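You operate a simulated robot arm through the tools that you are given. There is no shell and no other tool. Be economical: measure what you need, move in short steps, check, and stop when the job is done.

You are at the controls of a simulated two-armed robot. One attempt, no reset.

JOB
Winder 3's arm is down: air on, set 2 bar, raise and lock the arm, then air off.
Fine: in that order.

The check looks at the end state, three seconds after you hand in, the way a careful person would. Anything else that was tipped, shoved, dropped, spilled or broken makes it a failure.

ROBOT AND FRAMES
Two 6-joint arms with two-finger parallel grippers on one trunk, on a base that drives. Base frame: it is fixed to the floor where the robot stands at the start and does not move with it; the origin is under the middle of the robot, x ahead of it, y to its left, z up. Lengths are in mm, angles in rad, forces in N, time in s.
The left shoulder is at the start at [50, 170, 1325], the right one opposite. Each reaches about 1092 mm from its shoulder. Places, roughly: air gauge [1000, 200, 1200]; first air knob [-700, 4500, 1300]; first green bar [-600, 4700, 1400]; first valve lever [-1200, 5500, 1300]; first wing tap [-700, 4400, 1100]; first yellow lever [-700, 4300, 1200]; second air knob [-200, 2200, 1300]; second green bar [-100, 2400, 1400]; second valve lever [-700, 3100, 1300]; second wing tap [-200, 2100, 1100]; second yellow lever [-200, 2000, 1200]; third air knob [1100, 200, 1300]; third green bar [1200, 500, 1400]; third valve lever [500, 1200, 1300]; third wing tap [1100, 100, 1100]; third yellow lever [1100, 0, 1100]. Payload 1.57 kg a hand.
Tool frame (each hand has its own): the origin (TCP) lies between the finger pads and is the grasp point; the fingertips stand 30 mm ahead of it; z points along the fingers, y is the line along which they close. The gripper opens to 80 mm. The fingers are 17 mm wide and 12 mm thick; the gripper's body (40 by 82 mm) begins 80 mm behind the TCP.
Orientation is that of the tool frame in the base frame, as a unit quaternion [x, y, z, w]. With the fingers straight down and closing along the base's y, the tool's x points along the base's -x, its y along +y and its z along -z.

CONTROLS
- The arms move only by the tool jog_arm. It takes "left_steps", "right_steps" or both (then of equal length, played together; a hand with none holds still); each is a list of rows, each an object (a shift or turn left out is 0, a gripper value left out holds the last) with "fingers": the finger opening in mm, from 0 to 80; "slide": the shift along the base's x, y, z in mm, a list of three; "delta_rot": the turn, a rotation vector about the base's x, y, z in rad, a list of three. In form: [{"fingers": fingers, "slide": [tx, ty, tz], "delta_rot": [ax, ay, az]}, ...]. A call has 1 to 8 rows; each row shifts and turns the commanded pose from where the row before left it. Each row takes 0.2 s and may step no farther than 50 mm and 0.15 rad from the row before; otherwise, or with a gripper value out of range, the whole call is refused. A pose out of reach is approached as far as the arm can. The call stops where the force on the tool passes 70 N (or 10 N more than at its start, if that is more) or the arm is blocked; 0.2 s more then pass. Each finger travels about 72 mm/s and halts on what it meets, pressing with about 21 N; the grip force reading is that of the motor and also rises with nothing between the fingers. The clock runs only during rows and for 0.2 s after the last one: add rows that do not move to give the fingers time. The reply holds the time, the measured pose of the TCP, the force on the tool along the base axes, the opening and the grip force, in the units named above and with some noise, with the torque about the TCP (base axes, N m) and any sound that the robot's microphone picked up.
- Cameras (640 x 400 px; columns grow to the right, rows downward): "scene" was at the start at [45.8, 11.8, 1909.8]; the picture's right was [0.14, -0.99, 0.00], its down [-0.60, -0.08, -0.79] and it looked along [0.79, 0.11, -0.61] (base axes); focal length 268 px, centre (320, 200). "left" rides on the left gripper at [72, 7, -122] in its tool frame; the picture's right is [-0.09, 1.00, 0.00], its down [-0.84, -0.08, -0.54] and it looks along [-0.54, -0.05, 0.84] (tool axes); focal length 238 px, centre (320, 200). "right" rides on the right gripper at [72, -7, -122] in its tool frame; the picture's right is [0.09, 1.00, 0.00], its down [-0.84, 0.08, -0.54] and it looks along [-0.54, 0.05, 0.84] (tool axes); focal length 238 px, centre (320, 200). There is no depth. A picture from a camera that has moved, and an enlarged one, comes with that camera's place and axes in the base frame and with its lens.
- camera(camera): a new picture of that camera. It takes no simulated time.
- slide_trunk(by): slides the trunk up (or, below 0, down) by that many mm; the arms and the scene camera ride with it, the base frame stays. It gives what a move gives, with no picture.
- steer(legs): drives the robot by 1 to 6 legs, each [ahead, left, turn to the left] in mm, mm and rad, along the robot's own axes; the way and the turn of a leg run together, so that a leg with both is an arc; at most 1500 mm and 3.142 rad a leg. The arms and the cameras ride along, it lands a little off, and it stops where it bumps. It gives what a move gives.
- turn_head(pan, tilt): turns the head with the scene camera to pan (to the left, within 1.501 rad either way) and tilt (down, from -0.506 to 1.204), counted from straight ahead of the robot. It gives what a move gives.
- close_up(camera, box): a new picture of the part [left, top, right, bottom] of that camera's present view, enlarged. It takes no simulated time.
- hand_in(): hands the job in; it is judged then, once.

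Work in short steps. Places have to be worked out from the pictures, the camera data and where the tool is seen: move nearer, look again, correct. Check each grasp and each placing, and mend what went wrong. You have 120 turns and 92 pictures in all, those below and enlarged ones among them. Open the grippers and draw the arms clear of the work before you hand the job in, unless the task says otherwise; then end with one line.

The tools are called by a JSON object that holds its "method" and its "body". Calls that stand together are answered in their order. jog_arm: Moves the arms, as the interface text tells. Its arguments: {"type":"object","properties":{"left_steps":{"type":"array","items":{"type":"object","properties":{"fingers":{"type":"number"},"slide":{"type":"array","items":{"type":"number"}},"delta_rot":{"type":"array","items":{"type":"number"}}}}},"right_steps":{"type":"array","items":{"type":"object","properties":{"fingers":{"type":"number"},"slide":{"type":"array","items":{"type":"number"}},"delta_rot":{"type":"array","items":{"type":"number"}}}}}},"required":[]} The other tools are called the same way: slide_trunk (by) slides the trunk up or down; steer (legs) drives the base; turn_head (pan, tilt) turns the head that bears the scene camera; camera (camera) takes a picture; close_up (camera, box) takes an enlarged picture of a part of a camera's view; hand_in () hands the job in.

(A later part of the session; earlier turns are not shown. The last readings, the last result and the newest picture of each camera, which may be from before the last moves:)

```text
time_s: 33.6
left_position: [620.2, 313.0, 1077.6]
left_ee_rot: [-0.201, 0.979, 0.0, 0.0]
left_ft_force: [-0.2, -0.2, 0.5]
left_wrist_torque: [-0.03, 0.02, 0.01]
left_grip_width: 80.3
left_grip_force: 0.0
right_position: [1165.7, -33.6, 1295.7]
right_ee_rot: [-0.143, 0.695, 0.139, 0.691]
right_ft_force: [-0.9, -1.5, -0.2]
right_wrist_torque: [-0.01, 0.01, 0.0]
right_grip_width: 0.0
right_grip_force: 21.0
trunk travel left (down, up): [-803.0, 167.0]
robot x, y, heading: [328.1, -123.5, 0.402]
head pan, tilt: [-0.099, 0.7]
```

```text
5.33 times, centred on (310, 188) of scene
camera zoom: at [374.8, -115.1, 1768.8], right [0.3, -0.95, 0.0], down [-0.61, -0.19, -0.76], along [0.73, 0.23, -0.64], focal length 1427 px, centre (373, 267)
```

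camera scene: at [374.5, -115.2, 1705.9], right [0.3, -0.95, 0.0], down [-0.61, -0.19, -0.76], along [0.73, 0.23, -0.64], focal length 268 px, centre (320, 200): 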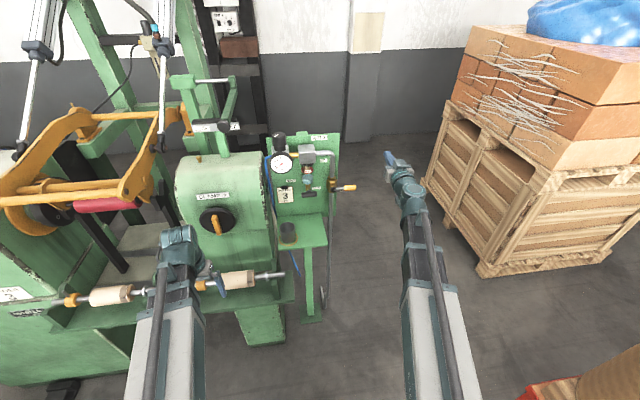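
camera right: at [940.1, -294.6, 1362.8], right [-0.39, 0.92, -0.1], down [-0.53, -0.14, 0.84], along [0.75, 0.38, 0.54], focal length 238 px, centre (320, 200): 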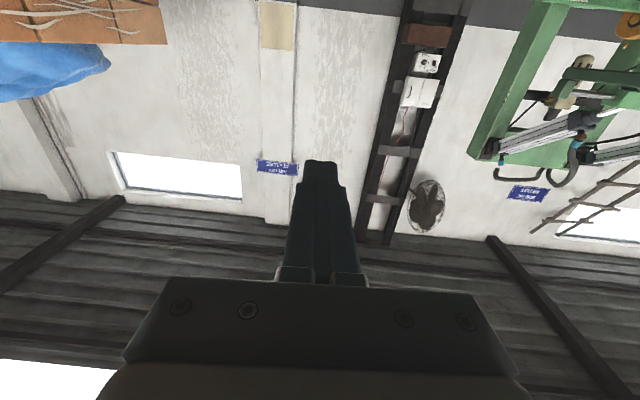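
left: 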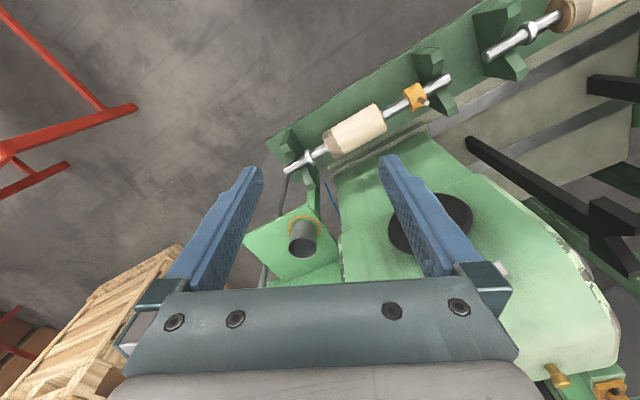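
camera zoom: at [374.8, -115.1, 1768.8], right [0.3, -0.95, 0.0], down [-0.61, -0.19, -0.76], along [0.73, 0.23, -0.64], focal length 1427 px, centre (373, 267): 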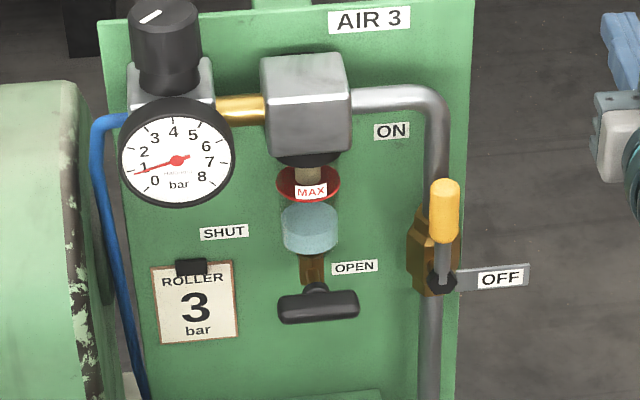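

Knob centre ≈ (1085,243), wide part z 1285–1315, good for TCP z≈1297. I draw back in front of the panel, slide left until in line with the knob, fingers open.

{"method": "jog_arm", "body": {"right_steps": [{"slide": [-30, -12.6, 0], "fingers": 74}, {"slide": [-30, -12.6, 0]}, {"slide": [-18.5, 43.9, 0]}, {"slide": [-18.5, 43.9, 0]}, {"slide": [-18.5, 43.9, 0]}, {"slide": [-18.5, 43.9, 0]}, {"slide": [-18.5, 43.9, 0]}, {"slide": [-18.5, 43.9, 0]}]}}

{"method": "close_up", "body": {"camera": "scene", "box": [220, 130, 380, 230]}}

```text
time_s: 35.4
left_position: [620.8, 315.2, 1077.5]
left_ee_rot: [-0.201, 0.98, -0.001, -0.001]
left_ft_force: [-0.3, 0.3, -0.3]
left_wrist_torque: [0.0, 0.03, -0.03]
left_grip_width: 80.0
left_grip_force: 0.0
right_position: [1000.9, 196.3, 1296.7]
right_ee_rot: [-0.143, 0.694, 0.139, 0.691]
right_ft_force: [0.5, -0.2, 0.6]
right_wrist_torque: [-0.03, 0.0, -0.01]
right_grip_width: 74.0
right_grip_force: 0.0
right hand out of reach, approached as far as the arm can: row 4
trunk travel left (down, up): [-803.0, 167.0]
robot x, y, heading: [330.7, -124.3, 0.404]
head pan, tilt: [-0.099, 0.7]
```

```text
4.00 times, centred on (300, 180) of scene
camera zoom: at [374.4, -114.3, 1768.8], right [0.3, -0.95, 0.0], down [-0.61, -0.19, -0.76], along [0.73, 0.23, -0.64], focal length 1070 px, centre (400, 280)
```

zoom: 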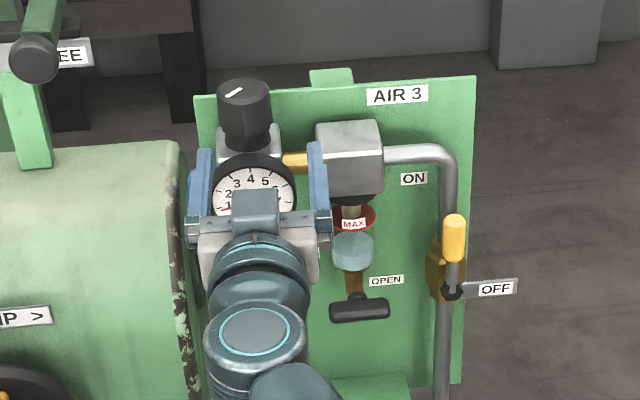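

Hand is in front, all neighbours are lower than the fingers. I yaw the hand +0.45 and line up so I can later turn the knob clockwise.

{"method": "jog_arm", "body": {"right_steps": [{"slide": [7, -8, 0], "delta_rot": [0, 0, 0.15]}, {"slide": [7, -8, 0], "delta_rot": [0, 0, 0.15]}, {"slide": [8, -9, 0], "delta_rot": [0, 0, 0.15]}, {}]}}

{"method": "close_up", "body": {"camera": "scene", "box": [220, 130, 380, 230]}}

```text
time_s: 36.4
left_position: [619.8, 314.1, 1077.7]
left_ee_rot: [-0.201, 0.98, 0.0, -0.001]
left_ft_force: [-0.6, 0.3, -0.3]
left_wrist_torque: [0.01, 0.0, 0.01]
left_grip_width: 80.2
left_grip_force: 0.0
right_position: [1020.9, 170.1, 1296.9]
right_ee_rot: [-0.294, 0.645, 0.291, 0.643]
right_ft_force: [-0.2, -0.1, 0.8]
right_wrist_torque: [0.0, 0.01, 0.02]
right_grip_width: 73.7
right_grip_force: 0.0
trunk travel left (down, up): [-803.0, 167.0]
robot x, y, heading: [333.0, -127.8, 0.406]
head pan, tilt: [-0.099, 0.7]
```

```text
4.00 times, centred on (300, 180) of scene
camera zoom: at [374.3, -114.9, 1768.9], right [0.3, -0.95, 0.0], down [-0.61, -0.19, -0.77], along [0.73, 0.23, -0.64], focal length 1070 px, centre (400, 280)
```

zoom: 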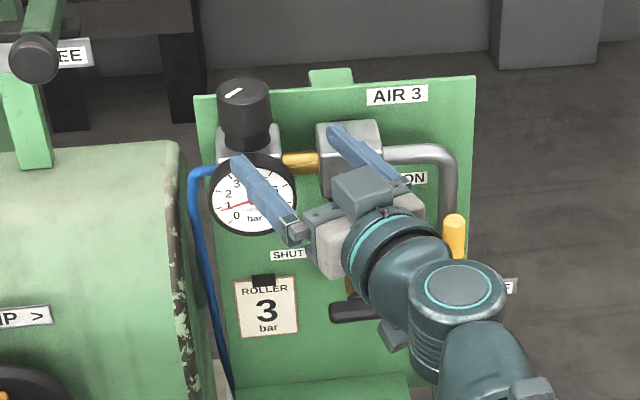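

Aligned on the knob axis (97 mm ahead). Advance and close on the knob.

{"method": "jog_arm", "body": {"right_steps": [{"slide": [16, 18.3, 0]}, {"slide": [16, 18.3, 0]}, {"slide": [16, 18.3, 0]}, {"slide": [16, 18.3, 0]}, {}]}}

{"method": "close_up", "body": {"camera": "scene", "box": [220, 130, 380, 230]}}

```text
time_s: 37.6
left_position: [619.8, 315.0, 1077.5]
left_ee_rot: [-0.201, 0.98, 0.0, 0.0]
left_ft_force: [0.5, -0.3, 0.0]
left_wrist_torque: [0.01, 0.03, 0.02]
left_grip_width: 79.8
left_grip_force: 0.1
right_position: [1085.3, 239.8, 1296.3]
right_ee_rot: [-0.294, 0.645, 0.29, 0.643]
right_ft_force: [0.2, -0.5, 0.3]
right_wrist_torque: [0.01, 0.02, 0.01]
right_grip_width: 74.2
right_grip_force: 0.0
trunk travel left (down, up): [-803.0, 167.0]
robot x, y, heading: [330.7, -124.1, 0.41]
head pan, tilt: [-0.099, 0.7]
```

```text
4.00 times, centred on (300, 180) of scene
camera zoom: at [374.5, -115.4, 1768.9], right [0.3, -0.95, 0.0], down [-0.61, -0.19, -0.77], along [0.73, 0.23, -0.64], focal length 1070 px, centre (400, 280)
```

zoom: 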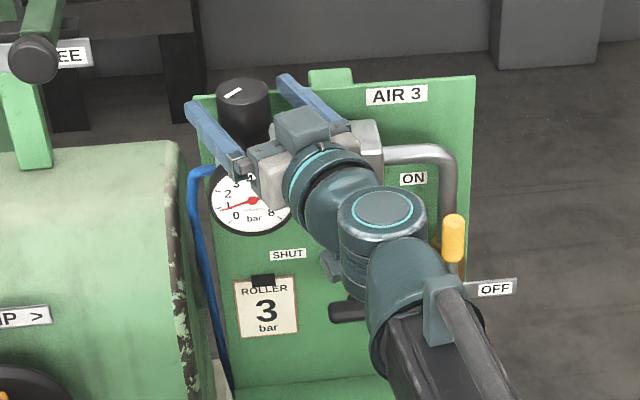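

Knob sits between the fingers and the gauge is still readable. Close gently and test a small clockwise turn.

{"method": "jog_arm", "body": {"right_steps": [{"fingers": 30}, {}, {}, {}]}}

{"method": "jog_arm", "body": {"right_steps": [{"delta_rot": [0, 0, -0.1]}, {"delta_rot": [0, 0, -0.1]}, {}]}}

{"method": "close_up", "body": {"camera": "scene", "box": [250, 130, 330, 200]}}

```text
time_s: 38.6
left_position: [619.3, 316.7, 1076.1]
left_ee_rot: [-0.201, 0.98, -0.001, -0.001]
left_ft_force: [0.3, 0.3, -0.5]
left_wrist_torque: [-0.01, -0.01, 0.01]
left_grip_width: 80.3
left_grip_force: 0.0
right_position: [1081.9, 245.0, 1297.1]
right_ee_rot: [-0.298, 0.644, 0.291, 0.642]
right_ft_force: [-22.5, 12.2, -15.1]
right_wrist_torque: [0.62, -0.06, -0.02]
right_grip_width: 43.5
right_grip_force: 45.0
trunk travel left (down, up): [-803.0, 167.0]
robot x, y, heading: [330.9, -125.1, 0.406]
head pan, tilt: [-0.099, 0.7]
```

```text
time_s: 39.4
left_position: [619.5, 316.6, 1077.3]
left_ee_rot: [-0.202, 0.979, -0.001, -0.001]
left_ft_force: [0.2, 0.0, -1.5]
left_wrist_torque: [0.0, 0.01, 0.0]
left_grip_width: 80.0
left_grip_force: 0.1
right_position: [1081.6, 244.8, 1297.4]
right_ee_rot: [-0.23, 0.669, 0.227, 0.669]
right_ft_force: [-27.3, 12.8, -23.5]
right_wrist_torque: [0.62, -0.17, -0.03]
right_grip_width: 43.4
right_grip_force: 45.3
trunk travel left (down, up): [-803.0, 167.0]
robot x, y, heading: [330.9, -126.2, 0.401]
head pan, tilt: [-0.099, 0.7]
```

```text
5.71 times, centred on (290, 165) of scene
camera zoom: at [372.2, -111.6, 1768.8], right [0.3, -0.95, 0.0], down [-0.61, -0.2, -0.77], along [0.73, 0.23, -0.64], focal length 1528 px, centre (491, 400)
```

zoom: 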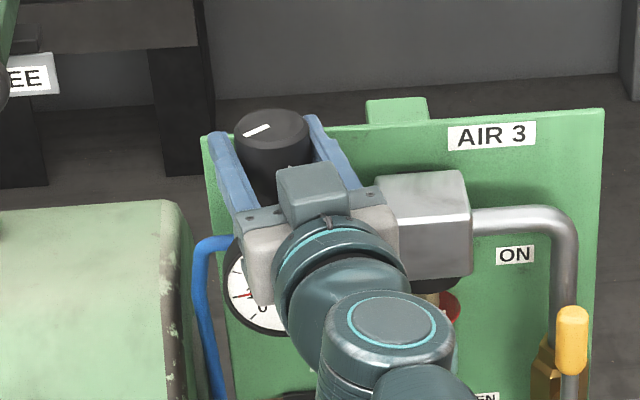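

The knob's mark turned clockwise with the hand. I re-centre the command on the knob (−3.5,+5) and turn further 0.3.

{"method": "jog_arm", "body": {"right_steps": [{"slide": [-3.5, 5, 0]}, {"delta_rot": [0, 0, -0.1]}, {"delta_rot": [0, 0, -0.1]}, {"delta_rot": [0, 0, -0.1]}, {}]}}

{"method": "close_up", "body": {"camera": "scene", "box": [250, 130, 330, 200]}}

{"method": "camera", "body": {"camera": "right"}}

```text
time_s: 40.6
left_position: [619.6, 314.6, 1078.4]
left_ee_rot: [-0.201, 0.98, 0.0, -0.001]
left_ft_force: [-0.3, -0.3, 0.3]
left_wrist_torque: [0.0, -0.04, 0.01]
left_grip_width: 79.9
left_grip_force: 0.0
right_position: [1082.4, 246.3, 1297.5]
right_ee_rot: [-0.125, 0.698, 0.121, 0.695]
right_ft_force: [-3.4, 2.7, 7.2]
right_wrist_torque: [0.2, 0.0, 0.02]
right_grip_width: 43.4
right_grip_force: 44.6
trunk travel left (down, up): [-803.0, 167.0]
robot x, y, heading: [329.4, -125.3, 0.404]
head pan, tilt: [-0.099, 0.7]
```

```text
5.71 times, centred on (290, 165) of scene
camera zoom: at [373.3, -115.2, 1769.1], right [0.3, -0.95, 0.0], down [-0.61, -0.19, -0.77], along [0.73, 0.23, -0.64], focal length 1528 px, centre (491, 400)
```

zoom: 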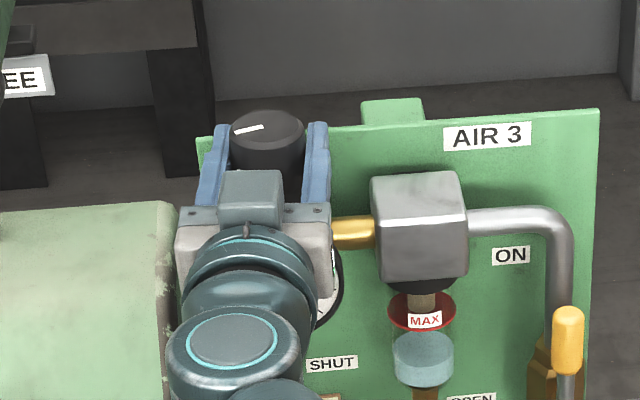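

```text
54 pictures are left
camera right: at [970.4, 197.7, 1226.3], right [-0.34, 0.94, -0.1], down [-0.53, -0.11, 0.84], along [0.77, 0.34, 0.54], focal length 238 px, centre (320, 200)
```

right: 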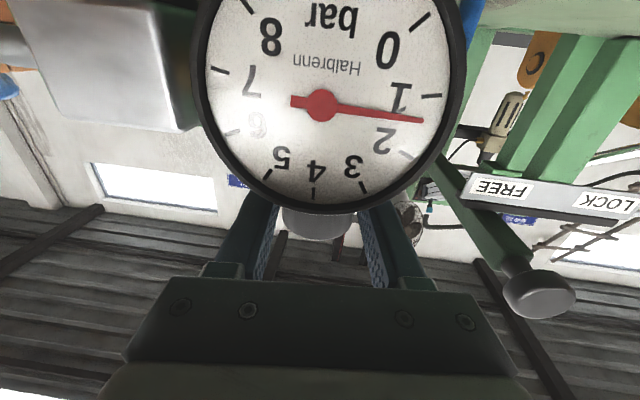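

The hand camera reads the gauge neatly: ≈1.4 bar (0.5 rad turned so far). I turn about 0.4 rad more and read again.

{"method": "jog_arm", "body": {"right_steps": [{"delta_rot": [0, 0, -0.1]}, {"delta_rot": [0, 0, -0.1]}, {"delta_rot": [0, 0, -0.1]}, {"delta_rot": [0, 0, -0.1]}, {}]}}

{"method": "camera", "body": {"camera": "right"}}

```text
time_s: 41.8
left_position: [620.2, 313.4, 1077.4]
left_ee_rot: [-0.201, 0.98, 0.0, -0.001]
left_ft_force: [-0.4, -0.4, 0.7]
left_wrist_torque: [-0.01, 0.02, -0.01]
left_grip_width: 80.1
left_grip_force: 0.1
right_position: [1082.6, 244.7, 1296.8]
right_ee_rot: [0.016, 0.708, -0.019, 0.706]
right_ft_force: [-0.1, -1.4, 7.1]
right_wrist_torque: [0.22, -0.95, -0.01]
right_grip_width: 43.3
right_grip_force: 44.9
right hand out of reach, approached as far as the arm can: row 4
trunk travel left (down, up): [-803.0, 167.0]
robot x, y, heading: [326.0, -121.1, 0.406]
head pan, tilt: [-0.099, 0.7]
```

```text
53 pictures are left
camera right: at [960.4, 245.1, 1226.2], right [0.05, 0.99, -0.1], down [-0.53, 0.11, 0.84], along [0.84, 0.01, 0.54], focal length 238 px, centre (320, 200)
```

right: 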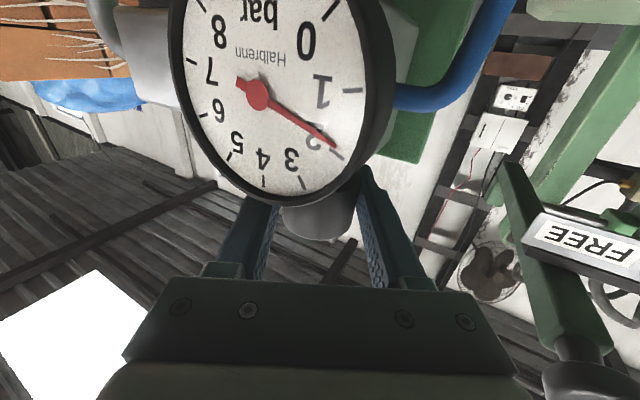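

Needle is almost at 2. I zoom on it.

{"method": "close_up", "body": {"camera": "right", "box": [170, 0, 390, 200]}}

```text
2.00 times, centred on (280, 100) of right
camera zoom: at [960.4, 245.1, 1226.2], right [0.05, 0.99, -0.1], down [-0.53, 0.11, 0.84], along [0.84, 0.01, 0.54], focal length 477 px, centre (400, 400)
```

zoom: 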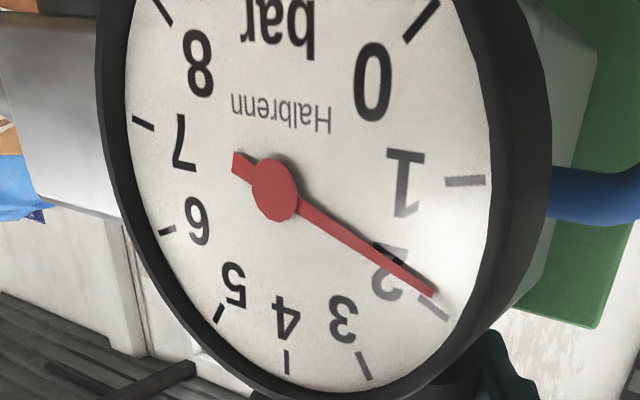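

Reads ≈1.9, with some parallax. I release, back off, and read the gauge squarely.

{"method": "jog_arm", "body": {"right_steps": [{"fingers": 74}, {}, {}, {"slide": [-45, 0, 0]}, {"slide": [-45, 0, 0]}, {"delta_rot": [0, 0, 0.15]}, {"delta_rot": [0, 0, 0.15]}, {"slide": [0, -20, 0], "delta_rot": [0, 0, 0.15]}]}}

{"method": "camera", "body": {"camera": "right"}}

{"method": "camera", "body": {"camera": "scene"}}

```text
time_s: 43.6
left_position: [622.1, 313.2, 1077.1]
left_ee_rot: [-0.201, 0.98, 0.0, 0.0]
left_ft_force: [0.2, 0.7, -0.1]
left_wrist_torque: [0.0, -0.03, -0.03]
left_grip_width: 80.0
left_grip_force: 0.1
right_position: [990.0, 225.5, 1296.9]
right_ee_rot: [-0.143, 0.695, 0.141, 0.691]
right_ft_force: [-0.6, -0.1, 0.1]
right_wrist_torque: [-0.01, 0.02, 0.01]
right_grip_width: 74.1
right_grip_force: 0.0
trunk travel left (down, up): [-803.0, 167.0]
robot x, y, heading: [330.6, -121.5, 0.404]
head pan, tilt: [-0.099, 0.7]
```

```text
51 pictures are left
camera right: at [881.8, 171.3, 1225.4], right [-0.39, 0.92, -0.1], down [-0.52, -0.14, 0.84], along [0.76, 0.38, 0.53], focal length 238 px, centre (320, 200)
```

right: 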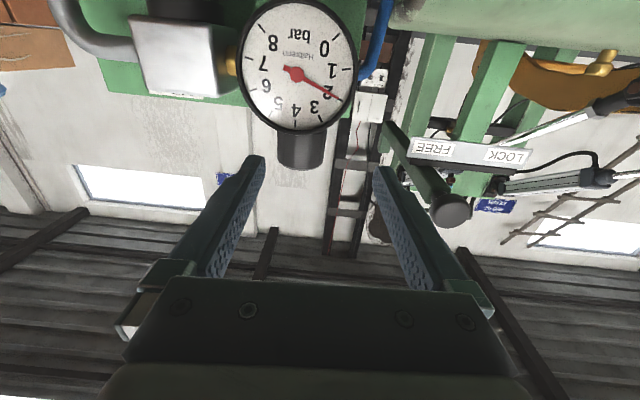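

```text
50 pictures are left
camera scene: at [374.7, -116.2, 1768.9], right [0.3, -0.95, 0.0], down [-0.61, -0.19, -0.77], along [0.73, 0.23, -0.64], focal length 268 px, centre (320, 200)
```

scene: 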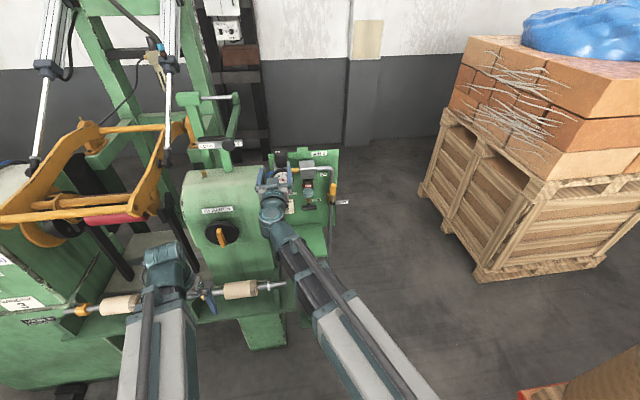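

{"method": "close_up", "body": {"camera": "right", "box": [235, 0, 365, 130]}}

```text
3.08 times, centred on (300, 65) of right
camera zoom: at [881.8, 171.3, 1225.4], right [-0.39, 0.92, -0.1], down [-0.52, -0.14, 0.84], along [0.76, 0.38, 0.53], focal length 733 px, centre (382, 615)
```

zoom: 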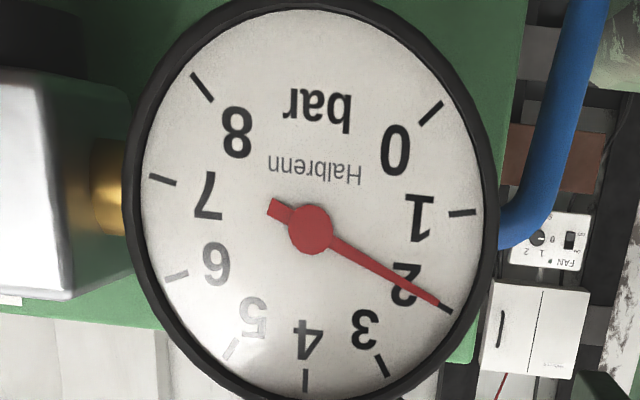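

The needle lies on the 2-bar tick. Pressure set. Now I pull the right hand well back and look left at the valve lever and what stands on the floor there.

{"method": "jog_arm", "body": {"right_steps": [{"slide": [-30, -38, 0]}, {"slide": [-30, -38, 0]}, {"slide": [-20, -44, 0]}, {"slide": [-20, -44, 0]}, {}]}}

{"method": "turn_head", "body": {"pan": 0.7, "tilt": 0.7}}

{"method": "camera", "body": {"camera": "scene"}}

```text
time_s: 44.8
left_position: [621.8, 314.8, 1077.8]
left_ee_rot: [-0.202, 0.979, 0.0, -0.001]
left_ft_force: [-0.4, -0.3, -0.5]
left_wrist_torque: [-0.01, -0.02, 0.01]
left_grip_width: 80.2
left_grip_force: 0.1
right_position: [938.6, 109.0, 1296.1]
right_ee_rot: [-0.143, 0.695, 0.139, 0.691]
right_ft_force: [0.0, 0.7, 0.8]
right_wrist_torque: [-0.02, -0.01, 0.02]
right_grip_width: 74.0
right_grip_force: 0.0
right hand out of reach, approached as far as the arm can: row 3, 4
trunk travel left (down, up): [-803.0, 167.0]
robot x, y, heading: [328.4, -122.9, 0.403]
head pan, tilt: [-0.099, 0.7]
```

```text
time_s: 45.9
left_position: [620.1, 314.6, 1078.0]
left_ee_rot: [-0.2, 0.98, 0.0, -0.001]
left_ft_force: [0.2, 0.5, 0.1]
left_wrist_torque: [-0.04, 0.0, 0.0]
left_grip_width: 79.9
left_grip_force: 0.0
right_position: [936.7, 110.5, 1296.7]
right_ee_rot: [-0.143, 0.696, 0.138, 0.69]
right_ft_force: [-0.1, -0.5, -0.3]
right_wrist_torque: [0.02, 0.02, 0.0]
right_grip_width: 73.9
right_grip_force: 0.0
trunk travel left (down, up): [-803.0, 167.0]
robot x, y, heading: [332.6, -126.4, 0.407]
head pan, tilt: [0.7, 0.7]
```

```text
48 pictures are left
camera scene: at [331.8, -64.8, 1768.9], right [0.89, -0.45, 0.0], down [-0.29, -0.58, -0.76], along [0.34, 0.68, -0.64], focal length 268 px, centre (320, 200)
```

scene: 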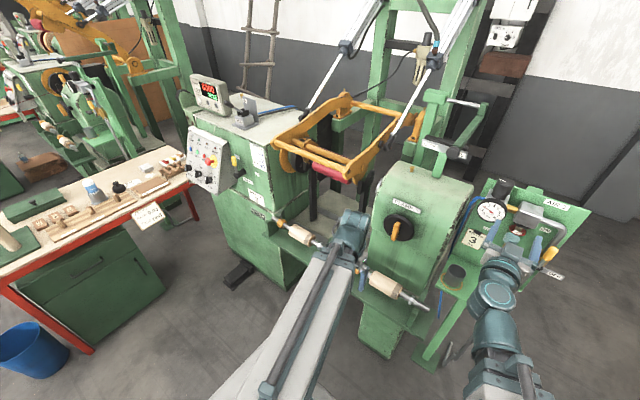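

Zoom on the lever box, and on the floor area in front of the headstock.

{"method": "close_up", "body": {"camera": "scene", "box": [180, 70, 300, 145]}}

```text
5.33 times, centred on (240, 108) of scene
camera zoom: at [331.8, -64.8, 1768.9], right [0.89, -0.45, 0.0], down [-0.29, -0.58, -0.76], along [0.34, 0.68, -0.64], focal length 1427 px, centre (747, 693)
```

zoom: 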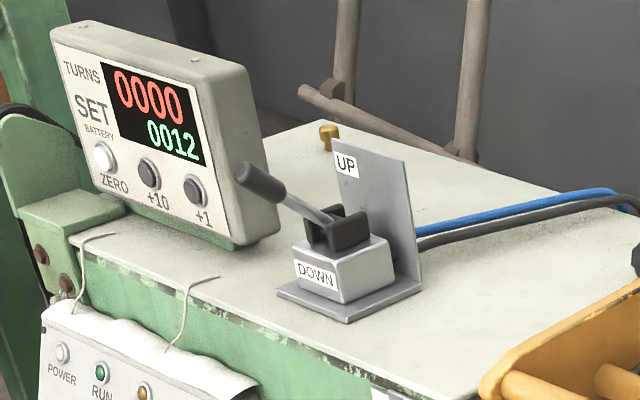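

Valve lever tip ≈(482,1137,1350), pivot ≈(550,1176,1283), leaning toward the operator (DOWN); bench is further left, floor is free. I back off 200 mm and strafe left 590 mm.

{"method": "steer", "body": {"legs": [[-200, 0, 0], [0, 590, 0]]}}

{"method": "turn_head", "body": {"pan": 0.35, "tilt": 0.6}}

{"method": "camera", "body": {"camera": "scene"}}

```text
time_s: 50.5
left_position: [197.5, 786.1, 1077.9]
left_ee_rot: [-0.2, 0.98, 0.0, 0.0]
left_ft_force: [-0.2, 0.7, 0.2]
left_wrist_torque: [-0.02, -0.01, -0.01]
left_grip_width: 80.0
left_grip_force: 0.1
right_position: [512.4, 579.8, 1295.7]
right_ee_rot: [-0.142, 0.695, 0.138, 0.691]
right_ft_force: [0.0, 0.0, 0.1]
right_wrist_torque: [-0.01, -0.02, -0.01]
right_grip_width: 74.0
right_grip_force: 0.0
trunk travel left (down, up): [-803.0, 167.0]
robot x, y, heading: [-95.2, 343.4, 0.401]
head pan, tilt: [0.7, 0.7]
```

```text
time_s: 51.3
left_position: [196.6, 785.1, 1077.2]
left_ee_rot: [-0.201, 0.98, 0.0, 0.0]
left_ft_force: [-0.2, 0.1, 0.0]
left_wrist_torque: [0.02, -0.01, -0.03]
left_grip_width: 80.0
left_grip_force: 0.0
right_position: [513.1, 580.0, 1296.1]
right_ee_rot: [-0.142, 0.695, 0.138, 0.691]
right_ft_force: [0.0, 0.1, -0.1]
right_wrist_torque: [0.02, 0.02, 0.02]
right_grip_width: 74.1
right_grip_force: 0.0
trunk travel left (down, up): [-803.0, 167.0]
robot x, y, heading: [-92.4, 344.1, 0.399]
head pan, tilt: [0.351, 0.6]
```

```text
46 pictures are left
camera scene: at [-66.7, 391.0, 1777.5], right [0.68, -0.73, 0.0], down [-0.41, -0.39, -0.82], along [0.6, 0.56, -0.57], focal length 268 px, centre (320, 200)
```

scene: 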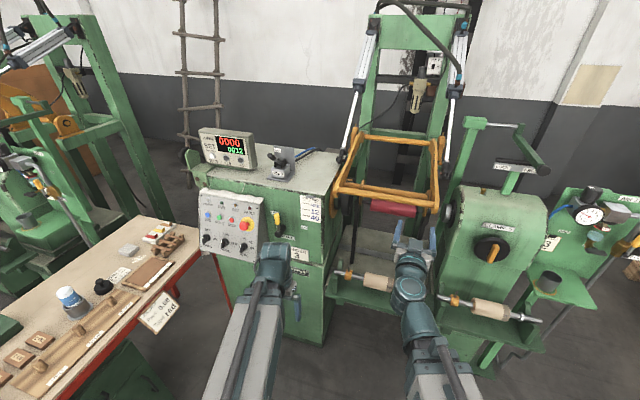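

Now I bring the left hand level (swinging about its wrist), and at the same time move the right hand aside from in front of the arm.

{"method": "jog_arm", "body": {"left_steps": [{"fingers": 0, "slide": [28.7, 12.1, 2.2], "delta_rot": [0.0556, -0.1315, 0]}, {"slide": [28.1, 11.9, 6.6], "delta_rot": [0.0556, -0.1315, 0]}, {"slide": [27, 11.4, 10.9], "delta_rot": [0.0556, -0.1315, 0]}, {"slide": [25.2, 10.7, 15], "delta_rot": [0.0556, -0.1315, 0]}, {"slide": [23, 9.7, 18.7], "delta_rot": [0.0556, -0.1315, 0]}, {"slide": [20.4, 8.6, 22.1], "delta_rot": [0.0556, -0.1315, 0]}, {"slide": [17.3, 7.3, 25.1], "delta_rot": [0.0556, -0.1315, 0]}, {"slide": [13.8, 5.8, 27.5], "delta_rot": [0.0556, -0.1315, 0]}], "right_steps": [{"slide": [15.6, -36.8, 0]}, {"slide": [15.6, -36.8, 0]}, {"slide": [15.6, -36.8, 0]}, {"slide": [15.6, -36.8, 0]}, {"slide": [15.6, -36.8, 0]}, {"slide": [15.6, -36.8, 0]}, {}, {}]}}

{"method": "jog_arm", "body": {"left_steps": [{"slide": [10, 4.2, 29.2], "delta_rot": [0.0556, -0.1315, 0]}, {"slide": [6.1, 2.6, 30.5], "delta_rot": [0.0556, -0.1315, 0]}, {"slide": [2, 0.9, 31.2], "delta_rot": [0.0556, -0.1315, 0]}, {}]}}

{"method": "slide_trunk", "body": {"by": 46}}

{"method": "camera", "body": {"camera": "scene"}}

```text
time_s: 53.1
left_position: [382.3, 861.6, 1206.9]
left_ee_rot: [-0.168, 0.824, 0.109, 0.53]
left_ft_force: [-0.7, -0.1, 1.0]
left_wrist_torque: [-0.04, -0.04, 0.0]
left_grip_width: 0.1
left_grip_force: 21.7
right_position: [612.5, 417.3, 1302.8]
right_ee_rot: [-0.138, 0.685, 0.137, 0.703]
right_ft_force: [-0.3, 0.0, 0.0]
right_wrist_torque: [0.01, 0.04, -0.03]
right_grip_width: 73.9
right_grip_force: 0.0
right hand out of reach, approached as far as the arm can: row 1, 2, 3, 4, 5, 6
trunk travel left (down, up): [-803.0, 167.0]
robot x, y, heading: [-95.4, 346.0, 0.403]
head pan, tilt: [0.351, 0.6]
```

```text
time_s: 54.1
left_position: [398.6, 872.4, 1297.5]
left_ee_rot: [-0.142, 0.693, 0.14, 0.693]
left_ft_force: [0.4, -0.7, 0.0]
left_wrist_torque: [0.02, 0.0, -0.02]
left_grip_width: 0.1
left_grip_force: 21.3
right_position: [611.9, 416.2, 1303.8]
right_ee_rot: [-0.136, 0.685, 0.136, 0.703]
right_ft_force: [0.1, 0.0, -0.6]
right_wrist_torque: [0.01, -0.01, -0.02]
right_grip_width: 73.9
right_grip_force: 0.0
trunk travel left (down, up): [-803.0, 167.0]
robot x, y, heading: [-93.7, 346.2, 0.405]
head pan, tilt: [0.351, 0.6]
```

```text
time_s: 55.0
left_position: [400.0, 870.5, 1343.1]
left_ee_rot: [-0.142, 0.694, 0.139, 0.692]
left_ft_force: [-0.7, 0.3, 0.1]
left_wrist_torque: [-0.03, -0.01, 0.02]
left_grip_width: 0.0
left_grip_force: 21.4
right_position: [612.2, 417.1, 1349.8]
right_ee_rot: [-0.137, 0.685, 0.137, 0.702]
right_ft_force: [-0.4, 0.1, 0.5]
right_wrist_torque: [0.01, 0.01, 0.01]
right_grip_width: 74.0
right_grip_force: 0.1
trunk travel left (down, up): [-849.0, 121.0]
robot x, y, heading: [-93.5, 345.2, 0.403]
head pan, tilt: [0.351, 0.6]
```

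```text
45 pictures are left
camera scene: at [-66.4, 391.0, 1823.5], right [0.68, -0.73, 0.0], down [-0.41, -0.39, -0.82], along [0.6, 0.56, -0.57], focal length 268 px, centre (320, 200)
```

scene: 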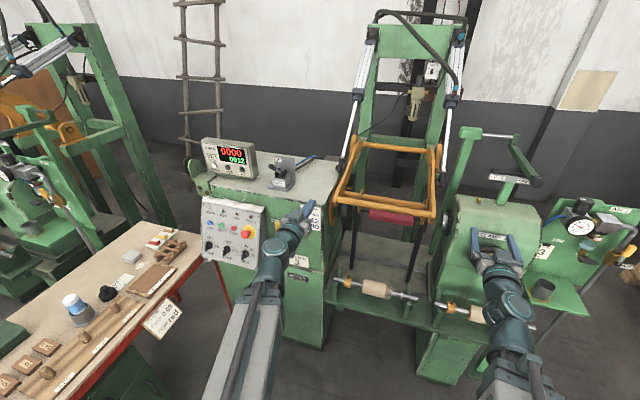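

Left hand is level at z 1343. Slide it left 215 mm to line up in front of the lever, then check.

{"method": "jog_arm", "body": {"left_steps": [{"slide": [-16.7, 39.6, 0]}, {"slide": [-16.7, 39.6, 0]}, {"slide": [-16.7, 39.6, 0]}, {"slide": [-16.7, 39.6, 0]}, {"slide": [-16.7, 39.6, 0]}, {"slide": [37, 15.6, 0]}, {"slide": [37, 15.6, 0]}, {"slide": [30, 12.6, 0]}]}}

{"method": "close_up", "body": {"camera": "scene", "box": [190, 130, 350, 230]}}

```text
time_s: 56.8
left_position: [422.7, 1112.1, 1343.6]
left_ee_rot: [-0.141, 0.694, 0.14, 0.692]
left_ft_force: [0.5, -0.6, -0.9]
left_wrist_torque: [-0.03, -0.03, -0.01]
left_grip_width: 0.0
left_grip_force: 21.5
left hand out of reach, approached as far as the arm can: row 2, 6
right_position: [612.4, 417.8, 1347.9]
right_ee_rot: [-0.137, 0.685, 0.137, 0.703]
right_ft_force: [-0.5, 1.2, -0.2]
right_wrist_torque: [0.02, 0.01, -0.02]
right_grip_width: 73.9
right_grip_force: 0.1
trunk travel left (down, up): [-849.0, 121.0]
robot x, y, heading: [-93.7, 349.8, 0.403]
head pan, tilt: [0.351, 0.6]
```

```text
4.00 times, centred on (270, 180) of scene
camera zoom: at [-65.8, 391.1, 1823.4], right [0.68, -0.73, 0.0], down [-0.41, -0.39, -0.82], along [0.6, 0.56, -0.57], focal length 1070 px, centre (520, 280)
```

zoom: 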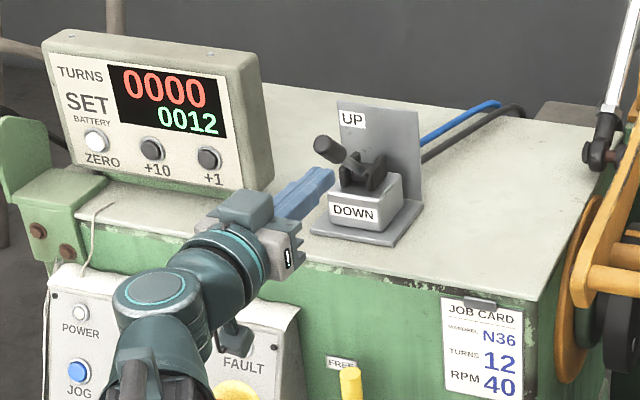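

The lever's axis looks about 17 mm further left and I want to contact below the grip's end. Shift left 17, lower trunk 15, then push forward in steps.

{"method": "slide_trunk", "body": {"by": -15}}

{"method": "jog_arm", "body": {"left_steps": [{"slide": [-6.6, 15.7, 0]}, {"slide": [23, 9.7, 0]}, {"slide": [23, 9.7, 0]}, {}]}}

{"method": "close_up", "body": {"camera": "scene", "box": [210, 130, 330, 205]}}

```text
time_s: 57.4
left_position: [423.2, 1111.3, 1328.0]
left_ee_rot: [-0.141, 0.694, 0.139, 0.692]
left_ft_force: [0.0, 0.0, 0.3]
left_wrist_torque: [0.01, 0.03, -0.04]
left_grip_width: 0.0
left_grip_force: 20.7
right_position: [613.3, 415.8, 1334.8]
right_ee_rot: [-0.137, 0.685, 0.137, 0.702]
right_ft_force: [-0.1, 0.4, -0.6]
right_wrist_torque: [0.0, 0.0, 0.0]
right_grip_width: 73.5
right_grip_force: 0.1
trunk travel left (down, up): [-834.0, 136.0]
robot x, y, heading: [-95.9, 344.5, 0.4]
head pan, tilt: [0.351, 0.6]
```

```text
time_s: 58.4
left_position: [460.0, 1143.7, 1327.3]
left_ee_rot: [-0.142, 0.694, 0.14, 0.692]
left_ft_force: [-0.5, -0.6, -0.2]
left_wrist_torque: [0.04, 0.02, -0.02]
left_grip_width: 0.1
left_grip_force: 21.1
right_position: [612.4, 416.4, 1334.6]
right_ee_rot: [-0.136, 0.685, 0.136, 0.703]
right_ft_force: [0.1, 0.1, -0.1]
right_wrist_torque: [0.01, 0.01, 0.03]
right_grip_width: 73.9
right_grip_force: 0.0
trunk travel left (down, up): [-834.0, 136.0]
robot x, y, heading: [-91.9, 346.0, 0.403]
head pan, tilt: [0.351, 0.6]
```

```text
5.33 times, centred on (270, 168) of scene
camera zoom: at [-66.8, 390.7, 1808.5], right [0.68, -0.73, 0.0], down [-0.41, -0.39, -0.83], along [0.6, 0.56, -0.56], focal length 1427 px, centre (587, 373)
```

zoom: 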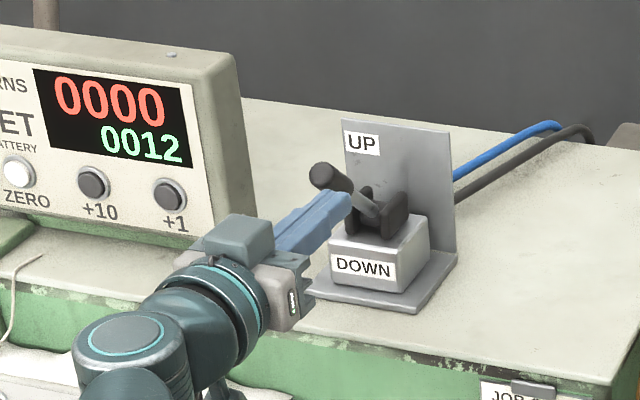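

The fingertips are under/in front of the grip. Push forward ~60 mm, watching force.

{"method": "jog_arm", "body": {"left_steps": [{"slide": [18.4, 7.8, 0]}, {"slide": [18.4, 7.8, 0]}, {"slide": [14, 5.8, 0]}, {}]}}

{"method": "close_up", "body": {"camera": "scene", "box": [210, 130, 330, 205]}}

```text
time_s: 59.4
left_position: [511.3, 1165.9, 1327.5]
left_ee_rot: [-0.14, 0.695, 0.138, 0.691]
left_ft_force: [-1.8, -5.3, 1.1]
left_wrist_torque: [0.05, 0.0, 0.05]
left_grip_width: 0.2
left_grip_force: 20.9
right_position: [612.5, 414.7, 1335.2]
right_ee_rot: [-0.137, 0.685, 0.137, 0.703]
right_ft_force: [0.2, 0.5, -0.6]
right_wrist_torque: [0.0, 0.05, 0.0]
right_grip_width: 74.1
right_grip_force: 0.1
trunk travel left (down, up): [-834.0, 136.0]
robot x, y, heading: [-90.4, 348.1, 0.404]
head pan, tilt: [0.351, 0.6]
```

```text
5.33 times, centred on (270, 168) of scene
camera zoom: at [-67.1, 389.7, 1808.5], right [0.68, -0.73, 0.0], down [-0.41, -0.39, -0.83], along [0.6, 0.56, -0.56], focal length 1427 px, centre (587, 373)
```

zoom: 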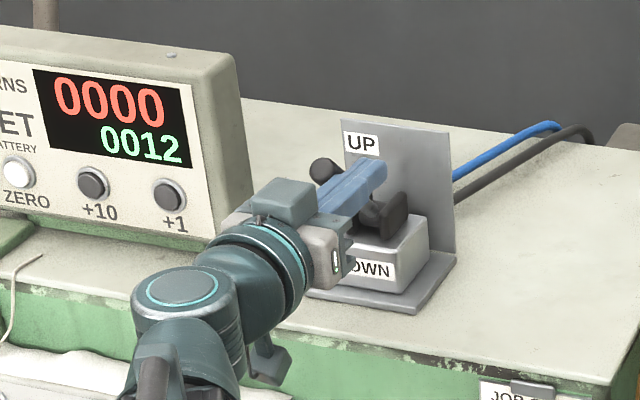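

The fingers slid past on the right of the lever (slight side force). Back out, shift 22 mm left, retry.

{"method": "jog_arm", "body": {"left_steps": [{"slide": [-30, -12.6, 0]}, {"slide": [-36, -15.2, 0]}, {"slide": [-8.6, 20.3, 0]}, {}]}}

{"method": "close_up", "body": {"camera": "scene", "box": [210, 130, 330, 205]}}

{"method": "camera", "body": {"camera": "left"}}

```text
time_s: 60.4
left_position: [435.3, 1159.3, 1327.5]
left_ee_rot: [-0.142, 0.694, 0.14, 0.692]
left_ft_force: [-0.3, 0.5, -0.5]
left_wrist_torque: [-0.03, -0.01, 0.03]
left_grip_width: 0.0
left_grip_force: 21.1
right_position: [612.9, 415.8, 1334.7]
right_ee_rot: [-0.136, 0.686, 0.136, 0.702]
right_ft_force: [-0.3, 0.4, 0.7]
right_wrist_torque: [0.0, 0.0, 0.02]
right_grip_width: 73.9
right_grip_force: 0.0
trunk travel left (down, up): [-834.0, 136.0]
robot x, y, heading: [-91.9, 344.7, 0.4]
head pan, tilt: [0.351, 0.6]
```

```text
5.33 times, centred on (270, 168) of scene
camera zoom: at [-66.6, 390.5, 1808.5], right [0.68, -0.73, 0.0], down [-0.41, -0.39, -0.83], along [0.6, 0.56, -0.56], focal length 1427 px, centre (587, 373)
```

zoom: 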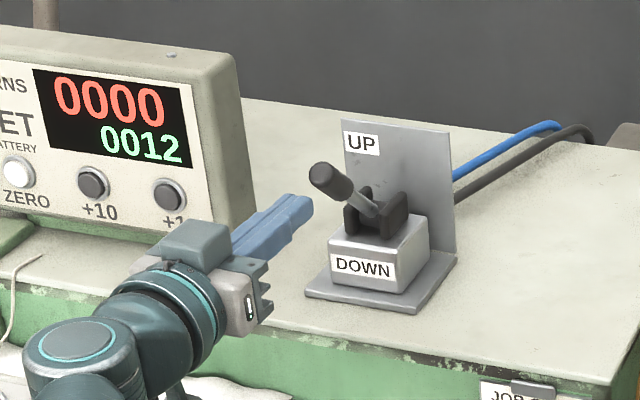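

```text
40 pictures are left
camera left: at [321.4, 1117.4, 1257.0], right [-0.39, 0.92, 0.09], down [-0.47, -0.28, 0.84], along [0.79, 0.28, 0.54], focal length 238 px, centre (320, 200)
```

left: 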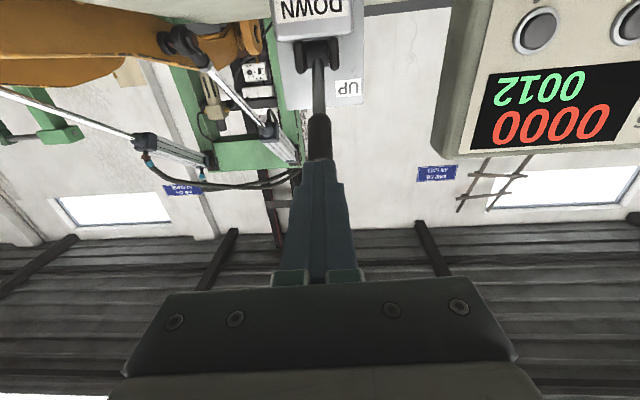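

The hand camera shows fingers exactly in line with the lever. Push forward ~80 mm total.

{"method": "jog_arm", "body": {"left_steps": [{"slide": [27.6, 11.7, 0]}, {"slide": [18.4, 7.8, 0]}, {"slide": [18.4, 7.8, 0]}, {"slide": [13.8, 5.8, 0]}, {}]}}

{"method": "close_up", "body": {"camera": "scene", "box": [210, 130, 330, 205]}}

```text
time_s: 61.6
left_position: [515.3, 1193.7, 1328.2]
left_ee_rot: [-0.141, 0.694, 0.139, 0.692]
left_ft_force: [-0.6, -0.2, 1.0]
left_wrist_torque: [0.01, 0.0, 0.0]
left_grip_width: 0.3
left_grip_force: 20.7
right_position: [613.5, 416.7, 1335.0]
right_ee_rot: [-0.137, 0.685, 0.136, 0.703]
right_ft_force: [0.1, -0.6, -0.5]
right_wrist_torque: [0.03, 0.0, 0.0]
right_grip_width: 74.0
right_grip_force: 0.0
trunk travel left (down, up): [-834.0, 136.0]
robot x, y, heading: [-95.6, 347.4, 0.401]
head pan, tilt: [0.351, 0.6]
```

```text
5.33 times, centred on (270, 168) of scene
camera zoom: at [-67.2, 390.6, 1808.5], right [0.68, -0.73, 0.0], down [-0.41, -0.39, -0.83], along [0.6, 0.56, -0.56], focal length 1427 px, centre (587, 373)
```

zoom: 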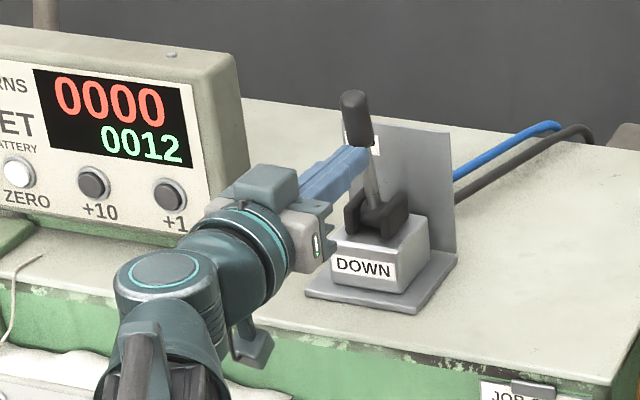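

Lever is nearly upright. First move the right hand further from the arm's sweep, then push the lever on ~15 mm.

{"method": "jog_arm", "body": {"right_steps": [{"slide": [15.6, -36.8, 0]}, {"slide": [15.6, -36.8, 0]}, {"slide": [15.6, -36.8, 0]}, {"slide": [15.6, -36.8, 0]}]}}

{"method": "jog_arm", "body": {"left_steps": [{"slide": [9.2, 3.9, 0]}, {"slide": [9.2, 3.9, 0]}, {}]}}

{"method": "camera", "body": {"camera": "scene"}}

```text
time_s: 62.6
left_position: [516.0, 1193.8, 1327.7]
left_ee_rot: [-0.141, 0.694, 0.14, 0.692]
left_ft_force: [-0.9, 0.0, 0.8]
left_wrist_torque: [0.01, 0.01, -0.01]
left_grip_width: 0.0
left_grip_force: 20.8
right_position: [675.6, 269.3, 1335.5]
right_ee_rot: [-0.137, 0.683, 0.137, 0.704]
right_ft_force: [0.5, -0.3, 0.8]
right_wrist_torque: [0.01, -0.03, 0.03]
right_grip_width: 74.0
right_grip_force: 0.0
trunk travel left (down, up): [-834.0, 136.0]
robot x, y, heading: [-94.4, 344.3, 0.403]
head pan, tilt: [0.351, 0.6]
```

```text
time_s: 63.4
left_position: [533.5, 1201.6, 1328.3]
left_ee_rot: [-0.141, 0.694, 0.14, 0.692]
left_ft_force: [0.0, -0.4, 0.6]
left_wrist_torque: [-0.01, 0.02, 0.02]
left_grip_width: 0.0
left_grip_force: 21.2
right_position: [675.5, 269.7, 1335.1]
right_ee_rot: [-0.137, 0.684, 0.137, 0.704]
right_ft_force: [0.3, 0.5, 0.1]
right_wrist_torque: [-0.02, -0.01, 0.0]
right_grip_width: 74.0
right_grip_force: 0.1
trunk travel left (down, up): [-834.0, 136.0]
robot x, y, heading: [-95.8, 347.0, 0.404]
head pan, tilt: [0.351, 0.6]
```

```text
38 pictures are left
camera scene: at [-66.6, 390.9, 1808.5], right [0.68, -0.73, 0.0], down [-0.41, -0.39, -0.83], along [0.6, 0.56, -0.56], focal length 268 px, centre (320, 200)
```

scene: 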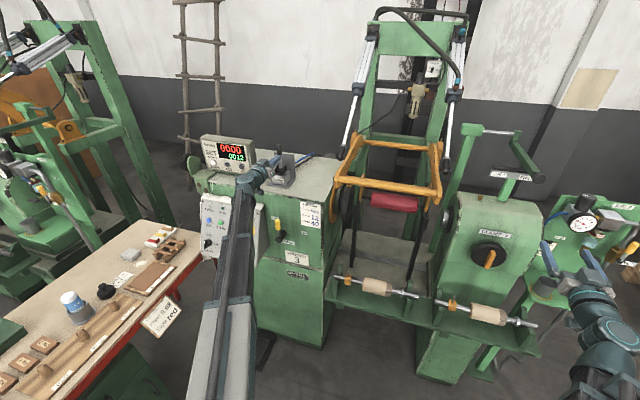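

The arm seems to be rising. Wait a bit and look closely.

{"method": "jog_arm", "body": {"left_steps": [{}, {}, {}, {}, {}, {}, {}, {}]}}

{"method": "close_up", "body": {"camera": "scene", "box": [230, 20, 490, 215]}}

```text
time_s: 65.2
left_position: [534.2, 1201.0, 1328.5]
left_ee_rot: [-0.141, 0.694, 0.139, 0.692]
left_ft_force: [-0.5, 0.6, -0.1]
left_wrist_torque: [-0.01, -0.01, -0.03]
left_grip_width: 0.0
left_grip_force: 21.0
right_position: [674.6, 269.8, 1334.0]
right_ee_rot: [-0.136, 0.684, 0.136, 0.704]
right_ft_force: [-0.3, -0.1, 0.1]
right_wrist_torque: [0.03, 0.0, 0.01]
right_grip_width: 74.0
right_grip_force: 0.0
trunk travel left (down, up): [-834.0, 136.0]
robot x, y, heading: [-94.7, 349.6, 0.403]
head pan, tilt: [0.351, 0.6]
```

```text
2.05 times, centred on (360, 118) of scene
camera zoom: at [-66.6, 390.9, 1808.5], right [0.68, -0.73, 0.0], down [-0.41, -0.39, -0.83], along [0.6, 0.56, -0.56], focal length 549 px, centre (238, 369)
```

zoom: 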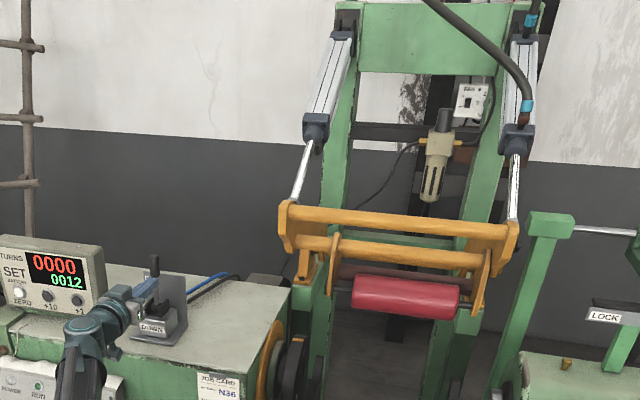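

Arm is rising steadily. Wait longer.

{"method": "jog_arm", "body": {"left_steps": [{}, {}, {}, {}, {}, {}, {}, {}]}}

{"method": "jog_arm", "body": {"left_steps": [{}, {}, {}, {}, {}, {}, {}, {}]}}

{"method": "close_up", "body": {"camera": "scene", "box": [230, 0, 490, 195]}}

```text
time_s: 67.0
left_position: [534.6, 1201.2, 1328.6]
left_ee_rot: [-0.141, 0.694, 0.139, 0.692]
left_ft_force: [0.3, 0.0, -0.2]
left_wrist_torque: [0.03, 0.01, -0.03]
left_grip_width: 0.0
left_grip_force: 21.7
right_position: [674.5, 269.4, 1335.5]
right_ee_rot: [-0.137, 0.684, 0.137, 0.703]
right_ft_force: [0.0, -0.1, 0.3]
right_wrist_torque: [0.01, -0.01, -0.01]
right_grip_width: 74.0
right_grip_force: 0.0
trunk travel left (down, up): [-834.0, 136.0]
robot x, y, heading: [-88.9, 346.3, 0.407]
head pan, tilt: [0.351, 0.6]
```

```text
time_s: 68.8
left_position: [534.1, 1200.2, 1327.0]
left_ee_rot: [-0.141, 0.693, 0.14, 0.693]
left_ft_force: [-0.7, 0.1, 0.3]
left_wrist_torque: [0.0, 0.02, -0.02]
left_grip_width: 0.2
left_grip_force: 21.0
right_position: [675.1, 269.5, 1336.5]
right_ee_rot: [-0.137, 0.684, 0.137, 0.704]
right_ft_force: [0.0, -0.4, 0.6]
right_wrist_torque: [0.01, -0.02, 0.0]
right_grip_width: 74.2
right_grip_force: 0.1
trunk travel left (down, up): [-834.0, 136.0]
robot x, y, heading: [-91.7, 346.6, 0.401]
head pan, tilt: [0.351, 0.6]
```

```text
2.05 times, centred on (360, 98) of scene
camera zoom: at [-66.6, 390.9, 1808.5], right [0.68, -0.73, 0.0], down [-0.41, -0.39, -0.83], along [0.6, 0.56, -0.56], focal length 549 px, centre (238, 410)
```

zoom: 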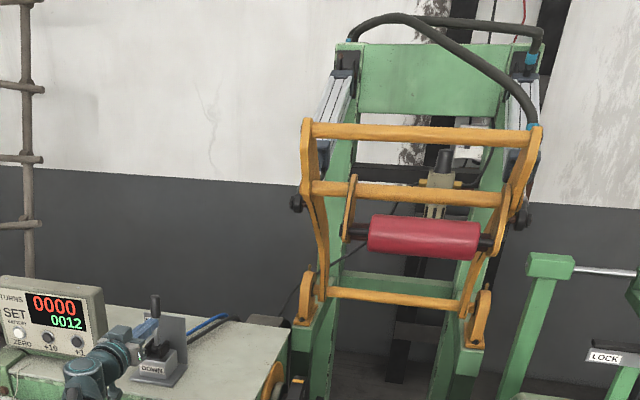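

Arm is well up. I draw the left hand back from the lever (which should stay), and check both.

{"method": "jog_arm", "body": {"left_steps": [{"slide": [-18.4, -7.8, 0]}, {"slide": [-37, -15.6, 0]}, {"slide": [-37, -15.6, 0]}, {"slide": [-37, -15.6, 0]}, {"slide": [-37, -15.6, 0]}, {}, {}]}}

{"method": "close_up", "body": {"camera": "scene", "box": [230, 0, 490, 195]}}

```text
time_s: 70.4
left_position: [368.4, 1132.4, 1328.2]
left_ee_rot: [-0.141, 0.694, 0.139, 0.692]
left_ft_force: [0.2, 0.4, 0.1]
left_wrist_torque: [0.03, 0.01, -0.01]
left_grip_width: 0.0
left_grip_force: 21.0
right_position: [675.4, 270.0, 1336.1]
right_ee_rot: [-0.136, 0.683, 0.137, 0.704]
right_ft_force: [0.4, -0.2, -0.6]
right_wrist_torque: [-0.02, 0.0, -0.01]
right_grip_width: 74.0
right_grip_force: 0.1
trunk travel left (down, up): [-834.0, 136.0]
robot x, y, heading: [-93.2, 348.8, 0.401]
head pan, tilt: [0.351, 0.6]
```

```text
2.05 times, centred on (360, 98) of scene
camera zoom: at [-66.8, 390.8, 1808.5], right [0.68, -0.73, 0.0], down [-0.41, -0.39, -0.83], along [0.6, 0.56, -0.56], focal length 549 px, centre (238, 410)
```

zoom: 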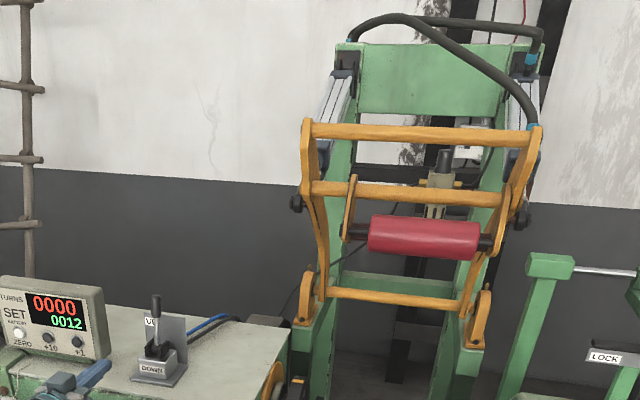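

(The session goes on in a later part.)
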